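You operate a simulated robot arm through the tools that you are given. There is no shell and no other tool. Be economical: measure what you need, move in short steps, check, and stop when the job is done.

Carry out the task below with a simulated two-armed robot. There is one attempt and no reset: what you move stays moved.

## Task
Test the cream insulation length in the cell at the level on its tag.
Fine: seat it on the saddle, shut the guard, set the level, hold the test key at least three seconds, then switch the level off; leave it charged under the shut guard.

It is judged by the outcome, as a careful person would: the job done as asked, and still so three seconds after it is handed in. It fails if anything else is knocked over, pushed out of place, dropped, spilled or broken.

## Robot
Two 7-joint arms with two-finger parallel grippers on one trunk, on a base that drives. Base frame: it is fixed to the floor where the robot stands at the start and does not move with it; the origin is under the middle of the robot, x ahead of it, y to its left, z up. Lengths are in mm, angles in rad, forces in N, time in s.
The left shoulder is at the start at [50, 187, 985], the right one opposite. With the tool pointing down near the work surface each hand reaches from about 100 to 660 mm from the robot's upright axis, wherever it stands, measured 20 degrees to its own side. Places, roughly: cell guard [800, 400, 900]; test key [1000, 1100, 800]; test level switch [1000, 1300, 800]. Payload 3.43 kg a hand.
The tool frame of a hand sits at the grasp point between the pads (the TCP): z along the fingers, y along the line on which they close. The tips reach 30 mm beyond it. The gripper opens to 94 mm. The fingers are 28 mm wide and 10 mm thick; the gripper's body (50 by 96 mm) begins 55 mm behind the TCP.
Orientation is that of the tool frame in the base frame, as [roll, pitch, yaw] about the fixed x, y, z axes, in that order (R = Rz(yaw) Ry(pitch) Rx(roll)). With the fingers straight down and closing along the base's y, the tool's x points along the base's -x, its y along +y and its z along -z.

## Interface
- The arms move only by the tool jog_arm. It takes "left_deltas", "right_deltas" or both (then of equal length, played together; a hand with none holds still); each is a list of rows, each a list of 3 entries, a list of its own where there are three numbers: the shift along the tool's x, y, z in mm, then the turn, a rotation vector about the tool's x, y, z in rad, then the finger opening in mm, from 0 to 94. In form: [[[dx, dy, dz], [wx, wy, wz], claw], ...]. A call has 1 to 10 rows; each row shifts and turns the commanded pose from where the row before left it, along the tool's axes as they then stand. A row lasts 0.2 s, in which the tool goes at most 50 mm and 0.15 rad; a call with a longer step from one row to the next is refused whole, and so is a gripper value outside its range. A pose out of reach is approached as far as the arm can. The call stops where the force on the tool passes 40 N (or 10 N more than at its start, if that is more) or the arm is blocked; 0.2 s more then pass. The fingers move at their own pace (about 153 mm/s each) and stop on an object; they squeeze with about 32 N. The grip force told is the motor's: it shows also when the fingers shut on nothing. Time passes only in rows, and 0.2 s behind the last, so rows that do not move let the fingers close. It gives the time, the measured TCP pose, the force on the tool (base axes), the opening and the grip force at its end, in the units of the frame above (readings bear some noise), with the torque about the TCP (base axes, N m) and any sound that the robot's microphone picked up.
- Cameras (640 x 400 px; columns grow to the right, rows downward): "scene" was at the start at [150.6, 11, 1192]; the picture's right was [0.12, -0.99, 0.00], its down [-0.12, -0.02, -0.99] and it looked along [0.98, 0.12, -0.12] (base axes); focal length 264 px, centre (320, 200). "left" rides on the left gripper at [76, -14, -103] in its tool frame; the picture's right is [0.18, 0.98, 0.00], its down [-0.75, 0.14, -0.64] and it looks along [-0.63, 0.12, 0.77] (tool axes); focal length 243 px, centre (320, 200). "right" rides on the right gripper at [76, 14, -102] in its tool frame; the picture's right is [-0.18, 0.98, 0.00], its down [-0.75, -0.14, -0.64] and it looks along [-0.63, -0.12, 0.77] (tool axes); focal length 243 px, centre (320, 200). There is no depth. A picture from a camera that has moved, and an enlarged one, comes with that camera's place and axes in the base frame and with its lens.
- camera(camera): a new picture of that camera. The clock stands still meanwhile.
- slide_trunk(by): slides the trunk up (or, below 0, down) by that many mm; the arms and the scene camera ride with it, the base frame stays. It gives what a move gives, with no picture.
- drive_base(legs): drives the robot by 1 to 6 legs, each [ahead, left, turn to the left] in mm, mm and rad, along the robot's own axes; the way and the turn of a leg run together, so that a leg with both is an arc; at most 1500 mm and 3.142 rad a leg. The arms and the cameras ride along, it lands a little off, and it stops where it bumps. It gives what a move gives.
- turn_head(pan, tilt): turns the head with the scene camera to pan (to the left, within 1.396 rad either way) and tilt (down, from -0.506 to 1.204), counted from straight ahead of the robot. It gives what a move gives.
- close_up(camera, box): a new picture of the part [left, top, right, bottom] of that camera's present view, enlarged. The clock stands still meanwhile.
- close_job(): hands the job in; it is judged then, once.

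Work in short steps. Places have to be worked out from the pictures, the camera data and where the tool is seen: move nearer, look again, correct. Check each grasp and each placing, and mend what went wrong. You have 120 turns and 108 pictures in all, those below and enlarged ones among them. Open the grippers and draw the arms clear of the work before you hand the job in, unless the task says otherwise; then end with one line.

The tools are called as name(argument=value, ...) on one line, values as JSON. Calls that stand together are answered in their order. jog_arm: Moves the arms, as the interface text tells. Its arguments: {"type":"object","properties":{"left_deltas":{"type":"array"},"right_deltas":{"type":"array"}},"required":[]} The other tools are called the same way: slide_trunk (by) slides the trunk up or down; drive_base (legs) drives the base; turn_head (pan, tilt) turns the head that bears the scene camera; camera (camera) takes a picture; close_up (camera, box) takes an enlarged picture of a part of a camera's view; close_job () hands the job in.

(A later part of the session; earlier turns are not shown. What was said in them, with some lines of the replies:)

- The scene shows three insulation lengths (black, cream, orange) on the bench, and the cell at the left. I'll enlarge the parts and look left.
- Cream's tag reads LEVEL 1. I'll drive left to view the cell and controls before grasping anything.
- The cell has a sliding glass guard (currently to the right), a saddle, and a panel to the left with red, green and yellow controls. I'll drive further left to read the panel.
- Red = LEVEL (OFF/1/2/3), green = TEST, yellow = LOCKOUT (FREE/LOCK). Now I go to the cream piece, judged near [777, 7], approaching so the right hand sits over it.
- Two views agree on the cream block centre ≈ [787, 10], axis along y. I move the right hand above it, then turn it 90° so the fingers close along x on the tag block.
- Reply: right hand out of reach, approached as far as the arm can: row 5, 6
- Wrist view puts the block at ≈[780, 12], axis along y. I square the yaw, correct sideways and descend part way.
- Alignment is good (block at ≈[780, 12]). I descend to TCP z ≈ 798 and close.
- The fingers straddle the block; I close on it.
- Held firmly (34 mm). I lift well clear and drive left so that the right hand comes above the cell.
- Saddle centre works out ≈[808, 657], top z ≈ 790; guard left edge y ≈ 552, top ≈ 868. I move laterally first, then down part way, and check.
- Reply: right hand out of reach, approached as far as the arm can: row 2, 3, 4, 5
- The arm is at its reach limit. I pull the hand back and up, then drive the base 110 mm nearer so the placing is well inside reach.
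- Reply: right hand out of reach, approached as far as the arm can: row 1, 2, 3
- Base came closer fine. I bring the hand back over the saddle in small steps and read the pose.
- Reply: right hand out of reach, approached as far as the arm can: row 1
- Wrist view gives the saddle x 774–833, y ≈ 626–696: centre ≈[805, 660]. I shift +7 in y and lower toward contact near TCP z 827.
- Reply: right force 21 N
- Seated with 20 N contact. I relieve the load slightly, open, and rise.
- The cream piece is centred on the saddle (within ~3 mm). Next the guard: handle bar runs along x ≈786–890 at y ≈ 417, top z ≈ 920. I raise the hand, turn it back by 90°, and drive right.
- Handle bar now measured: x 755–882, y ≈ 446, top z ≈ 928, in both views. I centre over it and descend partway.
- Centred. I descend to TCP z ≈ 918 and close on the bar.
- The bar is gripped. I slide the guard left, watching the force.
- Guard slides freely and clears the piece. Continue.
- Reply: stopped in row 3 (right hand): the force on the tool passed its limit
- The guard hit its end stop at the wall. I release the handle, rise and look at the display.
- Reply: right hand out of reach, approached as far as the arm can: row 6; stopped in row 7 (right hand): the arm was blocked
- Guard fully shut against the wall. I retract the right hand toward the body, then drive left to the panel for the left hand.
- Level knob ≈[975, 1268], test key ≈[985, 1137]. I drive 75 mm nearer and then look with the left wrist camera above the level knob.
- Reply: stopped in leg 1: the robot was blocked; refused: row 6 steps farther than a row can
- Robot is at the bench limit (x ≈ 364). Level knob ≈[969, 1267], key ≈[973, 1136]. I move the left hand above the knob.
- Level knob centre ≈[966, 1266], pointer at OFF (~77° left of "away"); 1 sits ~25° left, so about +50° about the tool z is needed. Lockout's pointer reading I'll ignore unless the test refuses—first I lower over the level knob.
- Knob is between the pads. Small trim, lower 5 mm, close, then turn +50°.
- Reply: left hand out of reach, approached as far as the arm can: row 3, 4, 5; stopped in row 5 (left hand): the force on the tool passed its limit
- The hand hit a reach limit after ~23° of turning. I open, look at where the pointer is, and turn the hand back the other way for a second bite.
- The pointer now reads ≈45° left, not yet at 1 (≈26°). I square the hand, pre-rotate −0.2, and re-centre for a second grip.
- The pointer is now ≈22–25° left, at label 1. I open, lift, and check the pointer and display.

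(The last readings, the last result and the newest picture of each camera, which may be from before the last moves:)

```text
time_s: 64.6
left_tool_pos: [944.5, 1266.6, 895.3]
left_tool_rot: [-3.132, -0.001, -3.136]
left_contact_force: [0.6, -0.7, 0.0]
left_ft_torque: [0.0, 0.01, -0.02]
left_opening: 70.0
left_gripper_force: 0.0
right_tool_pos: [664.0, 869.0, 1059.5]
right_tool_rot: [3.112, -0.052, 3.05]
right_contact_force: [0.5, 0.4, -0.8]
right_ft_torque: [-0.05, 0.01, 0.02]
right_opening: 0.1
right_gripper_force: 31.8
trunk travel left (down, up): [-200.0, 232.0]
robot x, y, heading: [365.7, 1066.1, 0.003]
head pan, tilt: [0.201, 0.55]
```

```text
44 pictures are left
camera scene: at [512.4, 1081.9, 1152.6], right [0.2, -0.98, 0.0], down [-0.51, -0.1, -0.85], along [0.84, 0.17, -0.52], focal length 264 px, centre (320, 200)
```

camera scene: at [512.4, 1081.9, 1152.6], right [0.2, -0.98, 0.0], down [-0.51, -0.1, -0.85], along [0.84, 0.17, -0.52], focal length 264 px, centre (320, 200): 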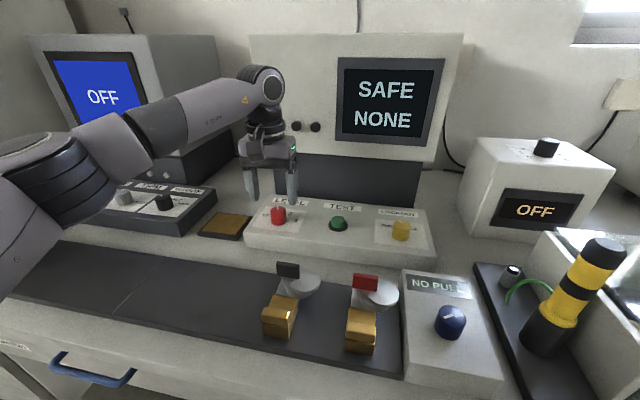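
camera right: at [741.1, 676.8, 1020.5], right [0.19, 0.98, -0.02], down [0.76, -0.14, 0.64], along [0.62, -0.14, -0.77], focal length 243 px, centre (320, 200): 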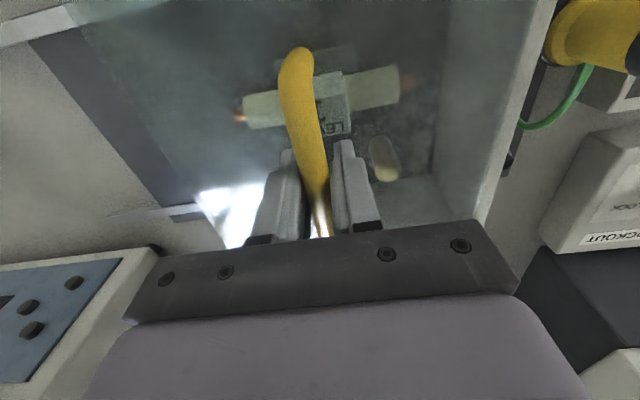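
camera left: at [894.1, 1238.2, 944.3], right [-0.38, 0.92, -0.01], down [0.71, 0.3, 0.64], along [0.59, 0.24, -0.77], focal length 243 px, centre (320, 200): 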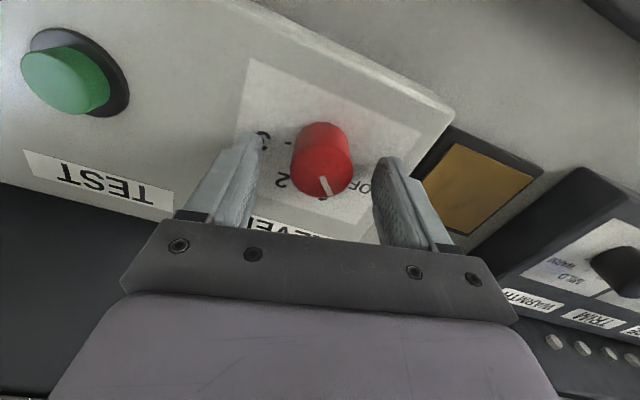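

Level pointer is at 1 and lockout is at FREE. Now I take the closed left fingers above the test key ≈[973, 1134].

jog_arm(left_deltas=[[[-5, -33, 0], [0, 0, 0], 30], [[-5, -33, 0], [0, 0, 0], 0], [[-5, -33, 0], [0, 0, 0], 0], [[-5, -32, 0], [0, 0, 0], 0], [[0, 0, 0], [0, 0, 0], 0]])

camera(camera="left")

close_up(camera="scene", box=[230, 100, 450, 260])

```text
time_s: 65.8
left_tool_pos: [964.7, 1137.0, 895.5]
left_tool_rot: [-3.133, 0.001, -3.139]
left_contact_force: [-0.5, -1.1, 0.0]
left_ft_torque: [0.0, 0.0, 0.01]
left_opening: 0.0
left_gripper_force: 31.5
right_tool_pos: [664.1, 869.6, 1059.4]
right_tool_rot: [3.112, -0.052, 3.049]
right_contact_force: [-0.2, 0.4, -0.2]
right_ft_torque: [-0.01, 0.0, 0.01]
right_opening: 0.1
right_gripper_force: 31.9
trunk travel left (down, up): [-200.0, 232.0]
robot x, y, heading: [368.2, 1062.6, -0.001]
head pan, tilt: [0.201, 0.55]
```

```text
43 pictures are left
camera left: at [889.5, 1122.0, 999.4], right [-0.19, 0.98, -0.01], down [0.75, 0.15, 0.64], along [0.63, 0.11, -0.77], focal length 243 px, centre (320, 200)
```

left: 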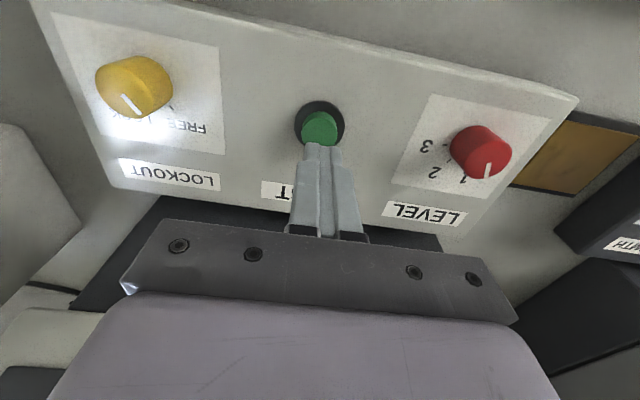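

```text
2.50 times, centred on (340, 180) of scene
camera zoom: at [512.5, 1081.9, 1152.6], right [0.2, -0.98, 0.0], down [-0.51, -0.1, -0.85], along [0.84, 0.17, -0.52], focal length 661 px, centre (270, 250)
```

zoom: 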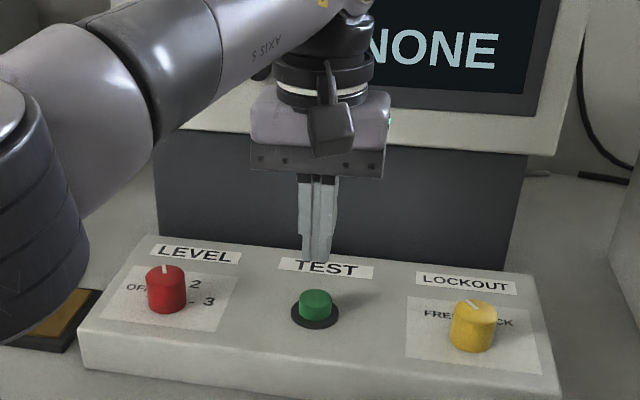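

Key centre ≈[968, 1134]; lockout reads FREE. I descend to just above the key.

jog_arm(left_deltas=[[[-3, -3, 15], [0, 0, 0], 0], [[0, 0, 15], [0, 0, 0], 0], [[0, 0, 8], [0, 0, 0], 0], [[0, 0, 3], [0, 0, 0], 0]])

close_up(camera="scene", box=[280, 140, 400, 250])

camera(camera="left")

```text
time_s: 66.8
left_tool_pos: [968.0, 1132.9, 854.0]
left_tool_rot: [-3.133, 0.0, -3.137]
left_contact_force: [-0.7, 0.0, 0.0]
left_ft_torque: [-0.01, -0.03, 0.02]
left_opening: 0.0
left_gripper_force: 32.4
right_tool_pos: [665.4, 869.6, 1060.5]
right_tool_rot: [3.111, -0.053, 3.049]
right_contact_force: [-0.1, -0.4, -1.0]
right_ft_torque: [0.0, -0.03, 0.02]
right_opening: 0.2
right_gripper_force: 31.7
trunk travel left (down, up): [-200.0, 232.0]
robot x, y, heading: [361.0, 1062.8, -0.0]
head pan, tilt: [0.201, 0.55]
```

```text
3.64 times, centred on (340, 195) of scene
camera zoom: at [512.5, 1082.1, 1152.6], right [0.2, -0.98, 0.0], down [-0.51, -0.1, -0.85], along [0.84, 0.17, -0.52], focal length 962 px, centre (247, 218)
```

zoom: 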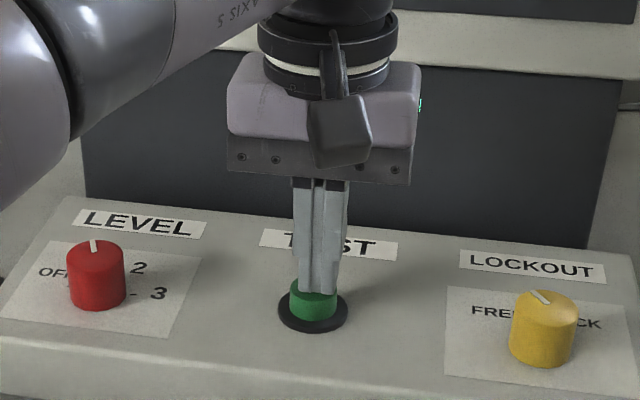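

```text
40 pictures are left
camera left: at [892.7, 1119.0, 958.5], right [-0.19, 0.98, -0.01], down [0.75, 0.15, 0.64], along [0.63, 0.11, -0.77], focal length 243 px, centre (320, 200)
```

left: 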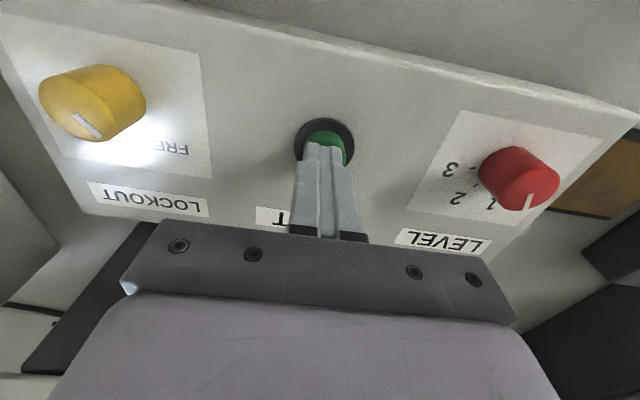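

Fingertips are on the key's axis. I press down in small rows until the key reacts.

jog_arm(left_deltas=[[[1, 1, 3], [0, 0, 0], 0], [[0, 0, 3], [0, 0, 0], 0], [[0, 0, 3], [0, 0, 0], 0], [[0, 0, 2], [0, 0, 0], 0]])

close_up(camera="scene", box=[240, 40, 460, 250])

```text
time_s: 67.8
left_tool_pos: [967.1, 1133.3, 847.2]
left_tool_rot: [-3.132, 0.003, -3.136]
left_contact_force: [2.3, -0.5, 16.9]
left_ft_torque: [-0.04, -0.01, -0.04]
left_opening: 0.0
left_gripper_force: 32.1
right_tool_pos: [662.4, 869.5, 1058.7]
right_tool_rot: [3.113, -0.05, 3.051]
right_contact_force: [-0.7, 0.0, 0.8]
right_ft_torque: [0.0, -0.01, -0.02]
right_opening: 0.0
right_gripper_force: 31.9
trunk travel left (down, up): [-200.0, 232.0]
robot x, y, heading: [361.3, 1063.0, -0.002]
head pan, tilt: [0.201, 0.55]
```

```text
1.90 times, centred on (350, 145) of scene
camera zoom: at [511.3, 1081.9, 1153.0], right [0.2, -0.98, 0.0], down [-0.51, -0.1, -0.85], along [0.84, 0.17, -0.52], focal length 504 px, centre (263, 305)
```

zoom: 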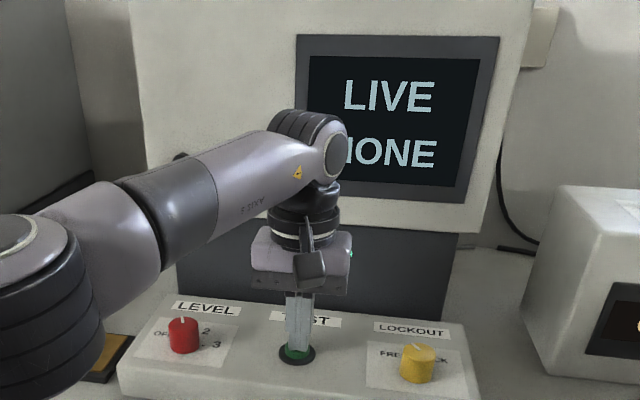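

Display shows LIVE: the key is down and the test is running. I hold still.

jog_arm(left_deltas=[[[0, 0, 0.5], [0, 0, 0], 0], [[0, 0, 0], [0, 0, 0], 0], [[0, 0, 0], [0, 0, 0], 0], [[0, 0, 0], [0, 0, 0], 0], [[0, 0, 0], [0, 0, 0], 0], [[0, 0, 0], [0, 0, 0], 0], [[0, 0, 0], [0, 0, 0], 0], [[0, 0, 0], [0, 0, 0], 0], [[0, 0, 0], [0, 0, 0], 0], [[0, 0, 0], [0, 0, 0], 0]])

jog_arm(left_deltas=[[[0, 0, 0], [0, 0, 0], 0], [[0, 0, 0], [0, 0, 0], 0], [[0, 0, 0], [0, 0, 0], 0], [[0, 0, 0], [0, 0, 0], 0], [[0, 0, 0], [0, 0, 0], 0], [[0, 0, 0], [0, 0, 0], 0], [[0, 0, 0], [0, 0, 0], 0], [[0, 0, 0], [0, 0, 0], 0], [[0, 0, 0], [0, 0, 0], 0], [[0, 0, 0], [0, 0, 0], 0]])

close_up(camera="scene", box=[240, 40, 460, 250])

```text
time_s: 70.0
left_tool_pos: [966.7, 1133.9, 846.9]
left_tool_rot: [-3.131, 0.004, -3.137]
left_contact_force: [5.4, 2.1, 20.4]
left_ft_torque: [0.06, -0.17, 0.02]
left_opening: 0.0
left_gripper_force: 32.4
right_tool_pos: [662.9, 870.1, 1060.9]
right_tool_rot: [3.112, -0.051, 3.05]
right_contact_force: [1.1, 0.3, -0.1]
right_ft_torque: [-0.01, 0.02, -0.02]
right_opening: 0.0
right_gripper_force: 32.0
trunk travel left (down, up): [-200.0, 232.0]
robot x, y, heading: [364.2, 1063.1, -0.005]
head pan, tilt: [0.201, 0.55]
```

```text
time_s: 72.2
left_tool_pos: [966.8, 1133.3, 846.1]
left_tool_rot: [-3.131, 0.003, -3.135]
left_contact_force: [3.3, 2.3, 19.9]
left_ft_torque: [0.08, -0.1, -0.01]
left_opening: 0.0
left_gripper_force: 32.8
right_tool_pos: [663.7, 870.0, 1059.9]
right_tool_rot: [3.111, -0.05, 3.05]
right_contact_force: [0.9, 0.0, -0.4]
right_ft_torque: [-0.02, -0.04, 0.03]
right_opening: 0.1
right_gripper_force: 31.4
trunk travel left (down, up): [-200.0, 232.0]
robot x, y, heading: [367.9, 1066.1, 0.001]
head pan, tilt: [0.201, 0.55]
```

```text
1.90 times, centred on (350, 145) of scene
camera zoom: at [511.0, 1082.1, 1152.9], right [0.2, -0.98, 0.0], down [-0.51, -0.1, -0.85], along [0.84, 0.17, -0.52], focal length 504 px, centre (263, 305)
```

zoom: 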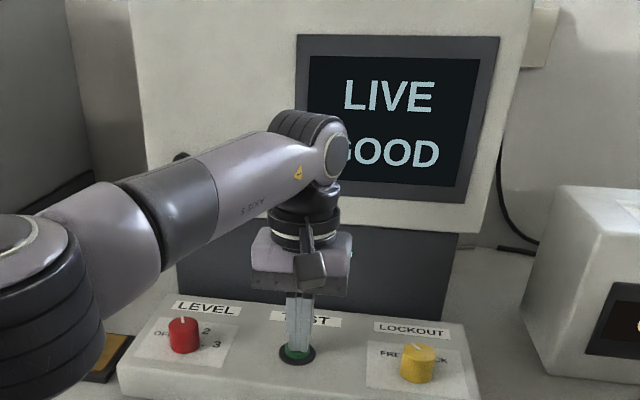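

Result GOOD after over 4 s of hold. I release the key and move back above the level knob with open fingers, pre-rotated +0.3.

jog_arm(left_deltas=[[[0, 0, -15], [0, 0, 0], 0], [[0, 0, -40], [0, 0, 0], 0], [[0, 33, 0], [0, 0, 0], 30], [[0, 33, 0], [0, 0, 0], 70], [[0, 33, 0], [0, 0, 0.15], 70], [[0, 0, 0], [0, 0, 0.13], 70]])

camera(camera="left")

camera(camera="scene")

```text
time_s: 73.6
left_tool_pos: [962.6, 1233.2, 898.0]
left_tool_rot: [-3.13, 0.002, 2.863]
left_contact_force: [1.1, -0.8, -0.3]
left_ft_torque: [-0.03, -0.01, 0.02]
left_opening: 70.3
left_gripper_force: 0.1
left hand out of reach, approached as far as the arm can: row 2
right_tool_pos: [664.1, 870.1, 1060.1]
right_tool_rot: [3.111, -0.053, 3.049]
right_contact_force: [0.1, 1.3, 0.6]
right_ft_torque: [0.0, -0.01, 0.01]
right_opening: 0.0
right_gripper_force: 31.7
trunk travel left (down, up): [-200.0, 232.0]
robot x, y, heading: [364.2, 1062.6, -0.002]
head pan, tilt: [0.201, 0.55]
```

```text
37 pictures are left
camera left: at [887.7, 1242.5, 1001.1], right [0.09, 1.0, -0.01], down [0.76, -0.06, 0.64], along [0.64, -0.07, -0.77], focal length 243 px, centre (320, 200)
```

left: 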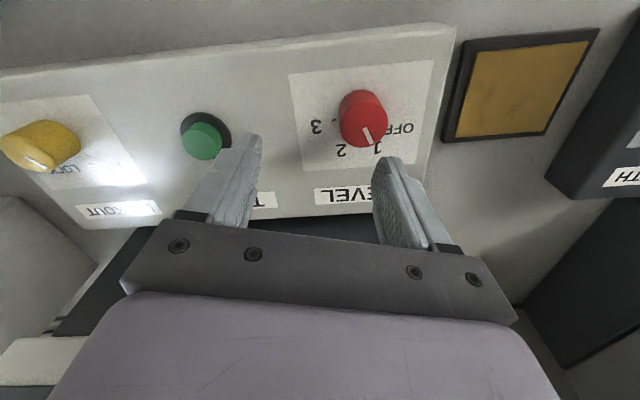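

```text
36 pictures are left
camera scene: at [512.5, 1082.2, 1152.5], right [0.2, -0.98, 0.0], down [-0.51, -0.1, -0.85], along [0.84, 0.17, -0.52], focal length 264 px, centre (320, 200)
```

scene: 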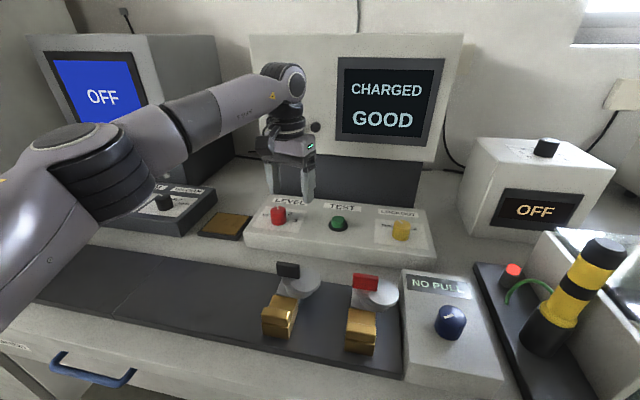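

Display: CHARGED / GOOD. I centre over the level knob and go down to grip height.

jog_arm(left_deltas=[[[6, 32.5, 0], [0, 0, 0], 70], [[0, 0, 25], [0, 0, 0], 70], [[0, 0, 20], [0, 0, 0], 70], [[0, 0, 13], [0, 0, 0], 70]])

camera(camera="left")

```text
time_s: 74.6
left_tool_pos: [966.8, 1266.1, 839.5]
left_tool_rot: [-3.13, 0.001, 2.865]
left_contact_force: [-0.7, 0.3, -0.3]
left_ft_torque: [-0.04, -0.01, -0.02]
left_opening: 70.1
left_gripper_force: 0.0
right_tool_pos: [664.7, 870.2, 1059.0]
right_tool_rot: [3.111, -0.052, 3.05]
right_contact_force: [-0.6, -0.4, 0.4]
right_ft_torque: [0.02, -0.03, 0.04]
right_opening: 0.3
right_gripper_force: 31.7
trunk travel left (down, up): [-200.0, 232.0]
robot x, y, heading: [367.9, 1065.1, -0.005]
head pan, tilt: [0.201, 0.55]
```

```text
35 pictures are left
camera left: at [890.2, 1275.2, 942.7], right [0.09, 1.0, -0.01], down [0.76, -0.06, 0.64], along [0.64, -0.07, -0.77], focal length 243 px, centre (320, 200)
```

left: 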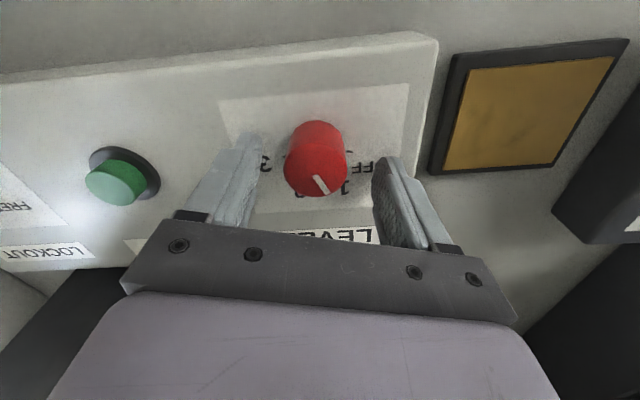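

Knob centred. Close, then turn −0.95 rad toward OFF.

jog_arm(left_deltas=[[[0, 0, 0], [0, 0, 0], 30], [[0, 0, 0], [0, 0, 0], 0], [[0, 0, 0], [0, 0, 0], 0], [[0, 0, 0], [0, 0, -0.14], 0], [[0, 0, 0], [0, 0, -0.14], 0], [[0, 0, 0], [0, 0, -0.14], 0], [[0, 0, 0], [0, 0, -0.14], 0], [[0, 0, 0], [0, 0, -0.14], 0], [[0, 0, 0], [0, 0, -0.14], 0], [[0, 0, 0], [0, 0, -0.12], 0]])

camera(camera="left")

```text
time_s: 76.8
left_tool_pos: [964.5, 1268.5, 838.7]
left_tool_rot: [-3.141, -0.005, -2.454]
left_contact_force: [-21.4, 5.0, -5.5]
left_ft_torque: [0.12, -0.13, -1.09]
left_opening: 36.8
left_gripper_force: 44.8
right_tool_pos: [664.8, 871.1, 1060.2]
right_tool_rot: [3.112, -0.051, 3.049]
right_contact_force: [0.2, -0.1, 0.4]
right_ft_torque: [0.03, 0.0, 0.04]
right_opening: 0.0
right_gripper_force: 32.3
trunk travel left (down, up): [-200.0, 232.0]
robot x, y, heading: [365.3, 1067.4, -0.002]
head pan, tilt: [0.201, 0.55]
```

```text
34 pictures are left
camera left: at [915.8, 1210.6, 943.7], right [-0.77, 0.64, 0.0], down [0.5, 0.59, 0.64], along [0.41, 0.49, -0.77], focal length 243 px, centre (320, 200)
```

left: 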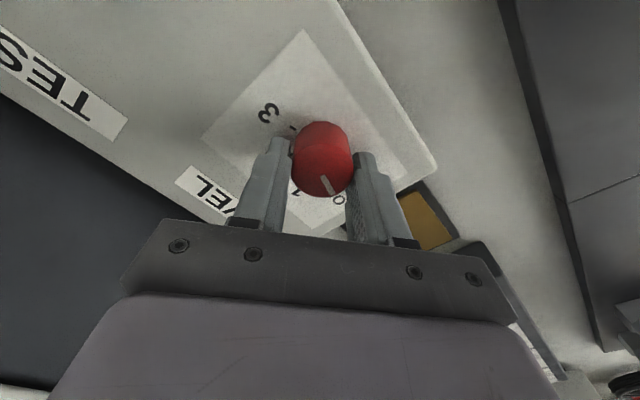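

The reaction torque suggests the OFF stop is reached and the pointer is at the "O" of OFF. I open, rise and check.

jog_arm(left_deltas=[[[0, 0, 0], [0, 0, 0], 70], [[0, 0, 0], [0, 0, 0], 70], [[0, 0, -25], [0, 0, 0.13], 70], [[0, 0, -30], [0, 0, 0.15], 70], [[0, 0, 0], [0, 0, 0.15], 70], [[0, 0, 0], [0, 0, 0.15], 70]])

close_up(camera="left", box=[220, 70, 420, 210])

camera(camera="scene")

```text
time_s: 78.2
left_tool_pos: [966.4, 1267.0, 893.7]
left_tool_rot: [-3.13, -0.004, -3.04]
left_contact_force: [-1.0, -0.2, 0.1]
left_ft_torque: [-0.01, 0.06, 0.0]
left_opening: 70.1
left_gripper_force: 0.2
right_tool_pos: [665.3, 869.9, 1060.4]
right_tool_rot: [3.112, -0.052, 3.049]
right_contact_force: [0.9, -0.8, 0.1]
right_ft_torque: [-0.01, 0.01, 0.01]
right_opening: 0.1
right_gripper_force: 32.0
trunk travel left (down, up): [-200.0, 232.0]
robot x, y, heading: [366.2, 1062.5, 0.004]
head pan, tilt: [0.201, 0.55]
```

```text
2.86 times, centred on (320, 140) of left
camera zoom: at [892.8, 1245.9, 998.3], right [-0.28, 0.96, -0.01], down [0.74, 0.22, 0.64], along [0.61, 0.17, -0.77], focal length 693 px, centre (320, 371)
```

zoom: 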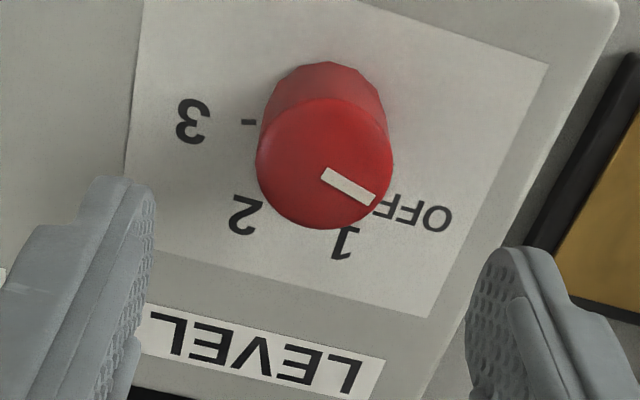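

```text
32 pictures are left
camera scene: at [512.6, 1082.1, 1152.5], right [0.2, -0.98, 0.0], down [-0.51, -0.1, -0.85], along [0.84, 0.17, -0.52], focal length 264 px, centre (320, 200)
```

scene: 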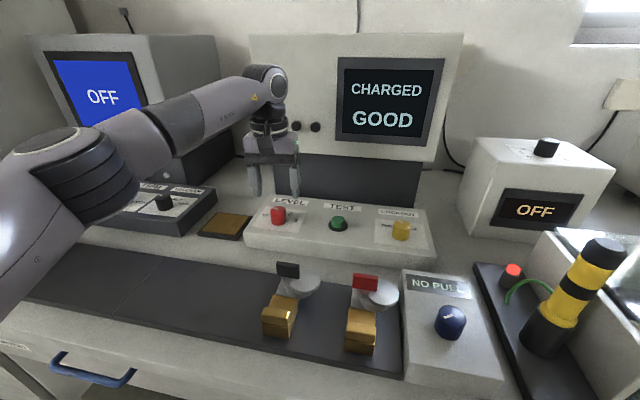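

Pointer is back at ≈78° left, same as the original OFF; display still CHARGED / GOOD. I withdraw the left arm and back the robot off, then check the cell.

jog_arm(left_deltas=[[[35, 0, -15], [0, 0, 0], 94], [[40, 0, -25], [0, 0, 0], 94], [[40, 0, -25], [0, 0, 0], 94], [[40, 0, -25], [0, 0, 0], 94], [[40, 0, -25], [0, 0, 0], 94], [[40, 0, -25], [0, 0, 0], 94], [[40, 0, -20], [0, 0, 0], 94]], right_deltas=[[[0, 0, 0], [0, 0, 0], 40], [[0, 0, 0], [0, 0, 0], 80], [[0, 0, 0], [0, 0, 0], 94], [[0, 0, 0], [0, 0, 0], 94], [[0, 0, 0], [0, 0, 0], 94], [[0, 0, 0], [0, 0, 0], 94], [[0, 0, 0], [0, 0, 0], 94]])

drive_base(legs=[[-200, -150, 0]])

turn_head(pan=-0.15, tilt=0.45)

camera(camera="scene")

```text
time_s: 79.8
left_tool_pos: [692.2, 1239.0, 1055.4]
left_tool_rot: [-3.132, -0.004, -3.039]
left_contact_force: [0.6, -0.6, -0.6]
left_ft_torque: [0.01, 0.0, -0.01]
left_opening: 94.2
left_gripper_force: 0.0
right_tool_pos: [665.0, 869.0, 1059.7]
right_tool_rot: [3.112, -0.051, 3.048]
right_contact_force: [0.6, -0.5, -0.5]
right_ft_torque: [-0.01, -0.01, 0.01]
right_opening: 94.1
right_gripper_force: 0.1
trunk travel left (down, up): [-200.0, 232.0]
robot x, y, heading: [368.2, 1065.7, 0.001]
head pan, tilt: [0.201, 0.55]
```

```text
time_s: 81.6
left_tool_pos: [490.6, 1090.1, 1056.0]
left_tool_rot: [-3.131, 0.0, -3.036]
left_contact_force: [0.7, -0.4, 0.0]
left_ft_torque: [-0.03, 0.03, -0.02]
left_opening: 94.1
left_gripper_force: 0.2
right_tool_pos: [461.9, 718.7, 1060.0]
right_tool_rot: [3.111, -0.053, 3.05]
right_contact_force: [0.3, -0.5, 0.3]
right_ft_torque: [-0.04, 0.02, -0.02]
right_opening: 93.9
right_gripper_force: 0.1
trunk travel left (down, up): [-200.0, 232.0]
robot x, y, heading: [163.9, 914.6, 0.004]
head pan, tilt: [0.201, 0.55]
```

```text
time_s: 82.4
left_tool_pos: [490.2, 1089.2, 1054.9]
left_tool_rot: [-3.132, -0.002, -3.037]
left_contact_force: [0.2, 0.1, -0.6]
left_ft_torque: [0.01, 0.02, 0.0]
left_opening: 94.2
left_gripper_force: 0.0
right_tool_pos: [462.3, 719.0, 1060.2]
right_tool_rot: [3.112, -0.053, 3.049]
right_contact_force: [0.9, 0.6, 0.0]
right_ft_torque: [0.01, -0.02, 0.02]
right_opening: 94.0
right_gripper_force: 0.0
trunk travel left (down, up): [-200.0, 232.0]
robot x, y, heading: [161.9, 912.1, -0.006]
head pan, tilt: [-0.15, 0.45]
```

```text
31 pictures are left
camera scene: at [313.0, 900.4, 1161.6], right [-0.15, -0.99, 0.0], down [-0.43, 0.07, -0.9], along [0.89, -0.13, -0.44], focal length 264 px, centre (320, 200)
```

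scene: 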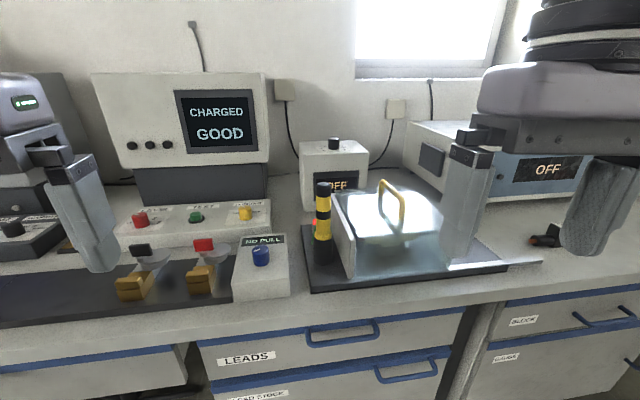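

The guard is shut, the display reads CHARGED / GOOD, the level is at OFF, and both arms are clear with the grippers open. I hand the job in.

close_job()

```text
The job is handed in.
```

The cream length was tested at level 1, as its tag says: the key was held for over 4 s and the display read GOOD. The level is back at OFF, and the piece is left charged on the saddle under the shut guard.
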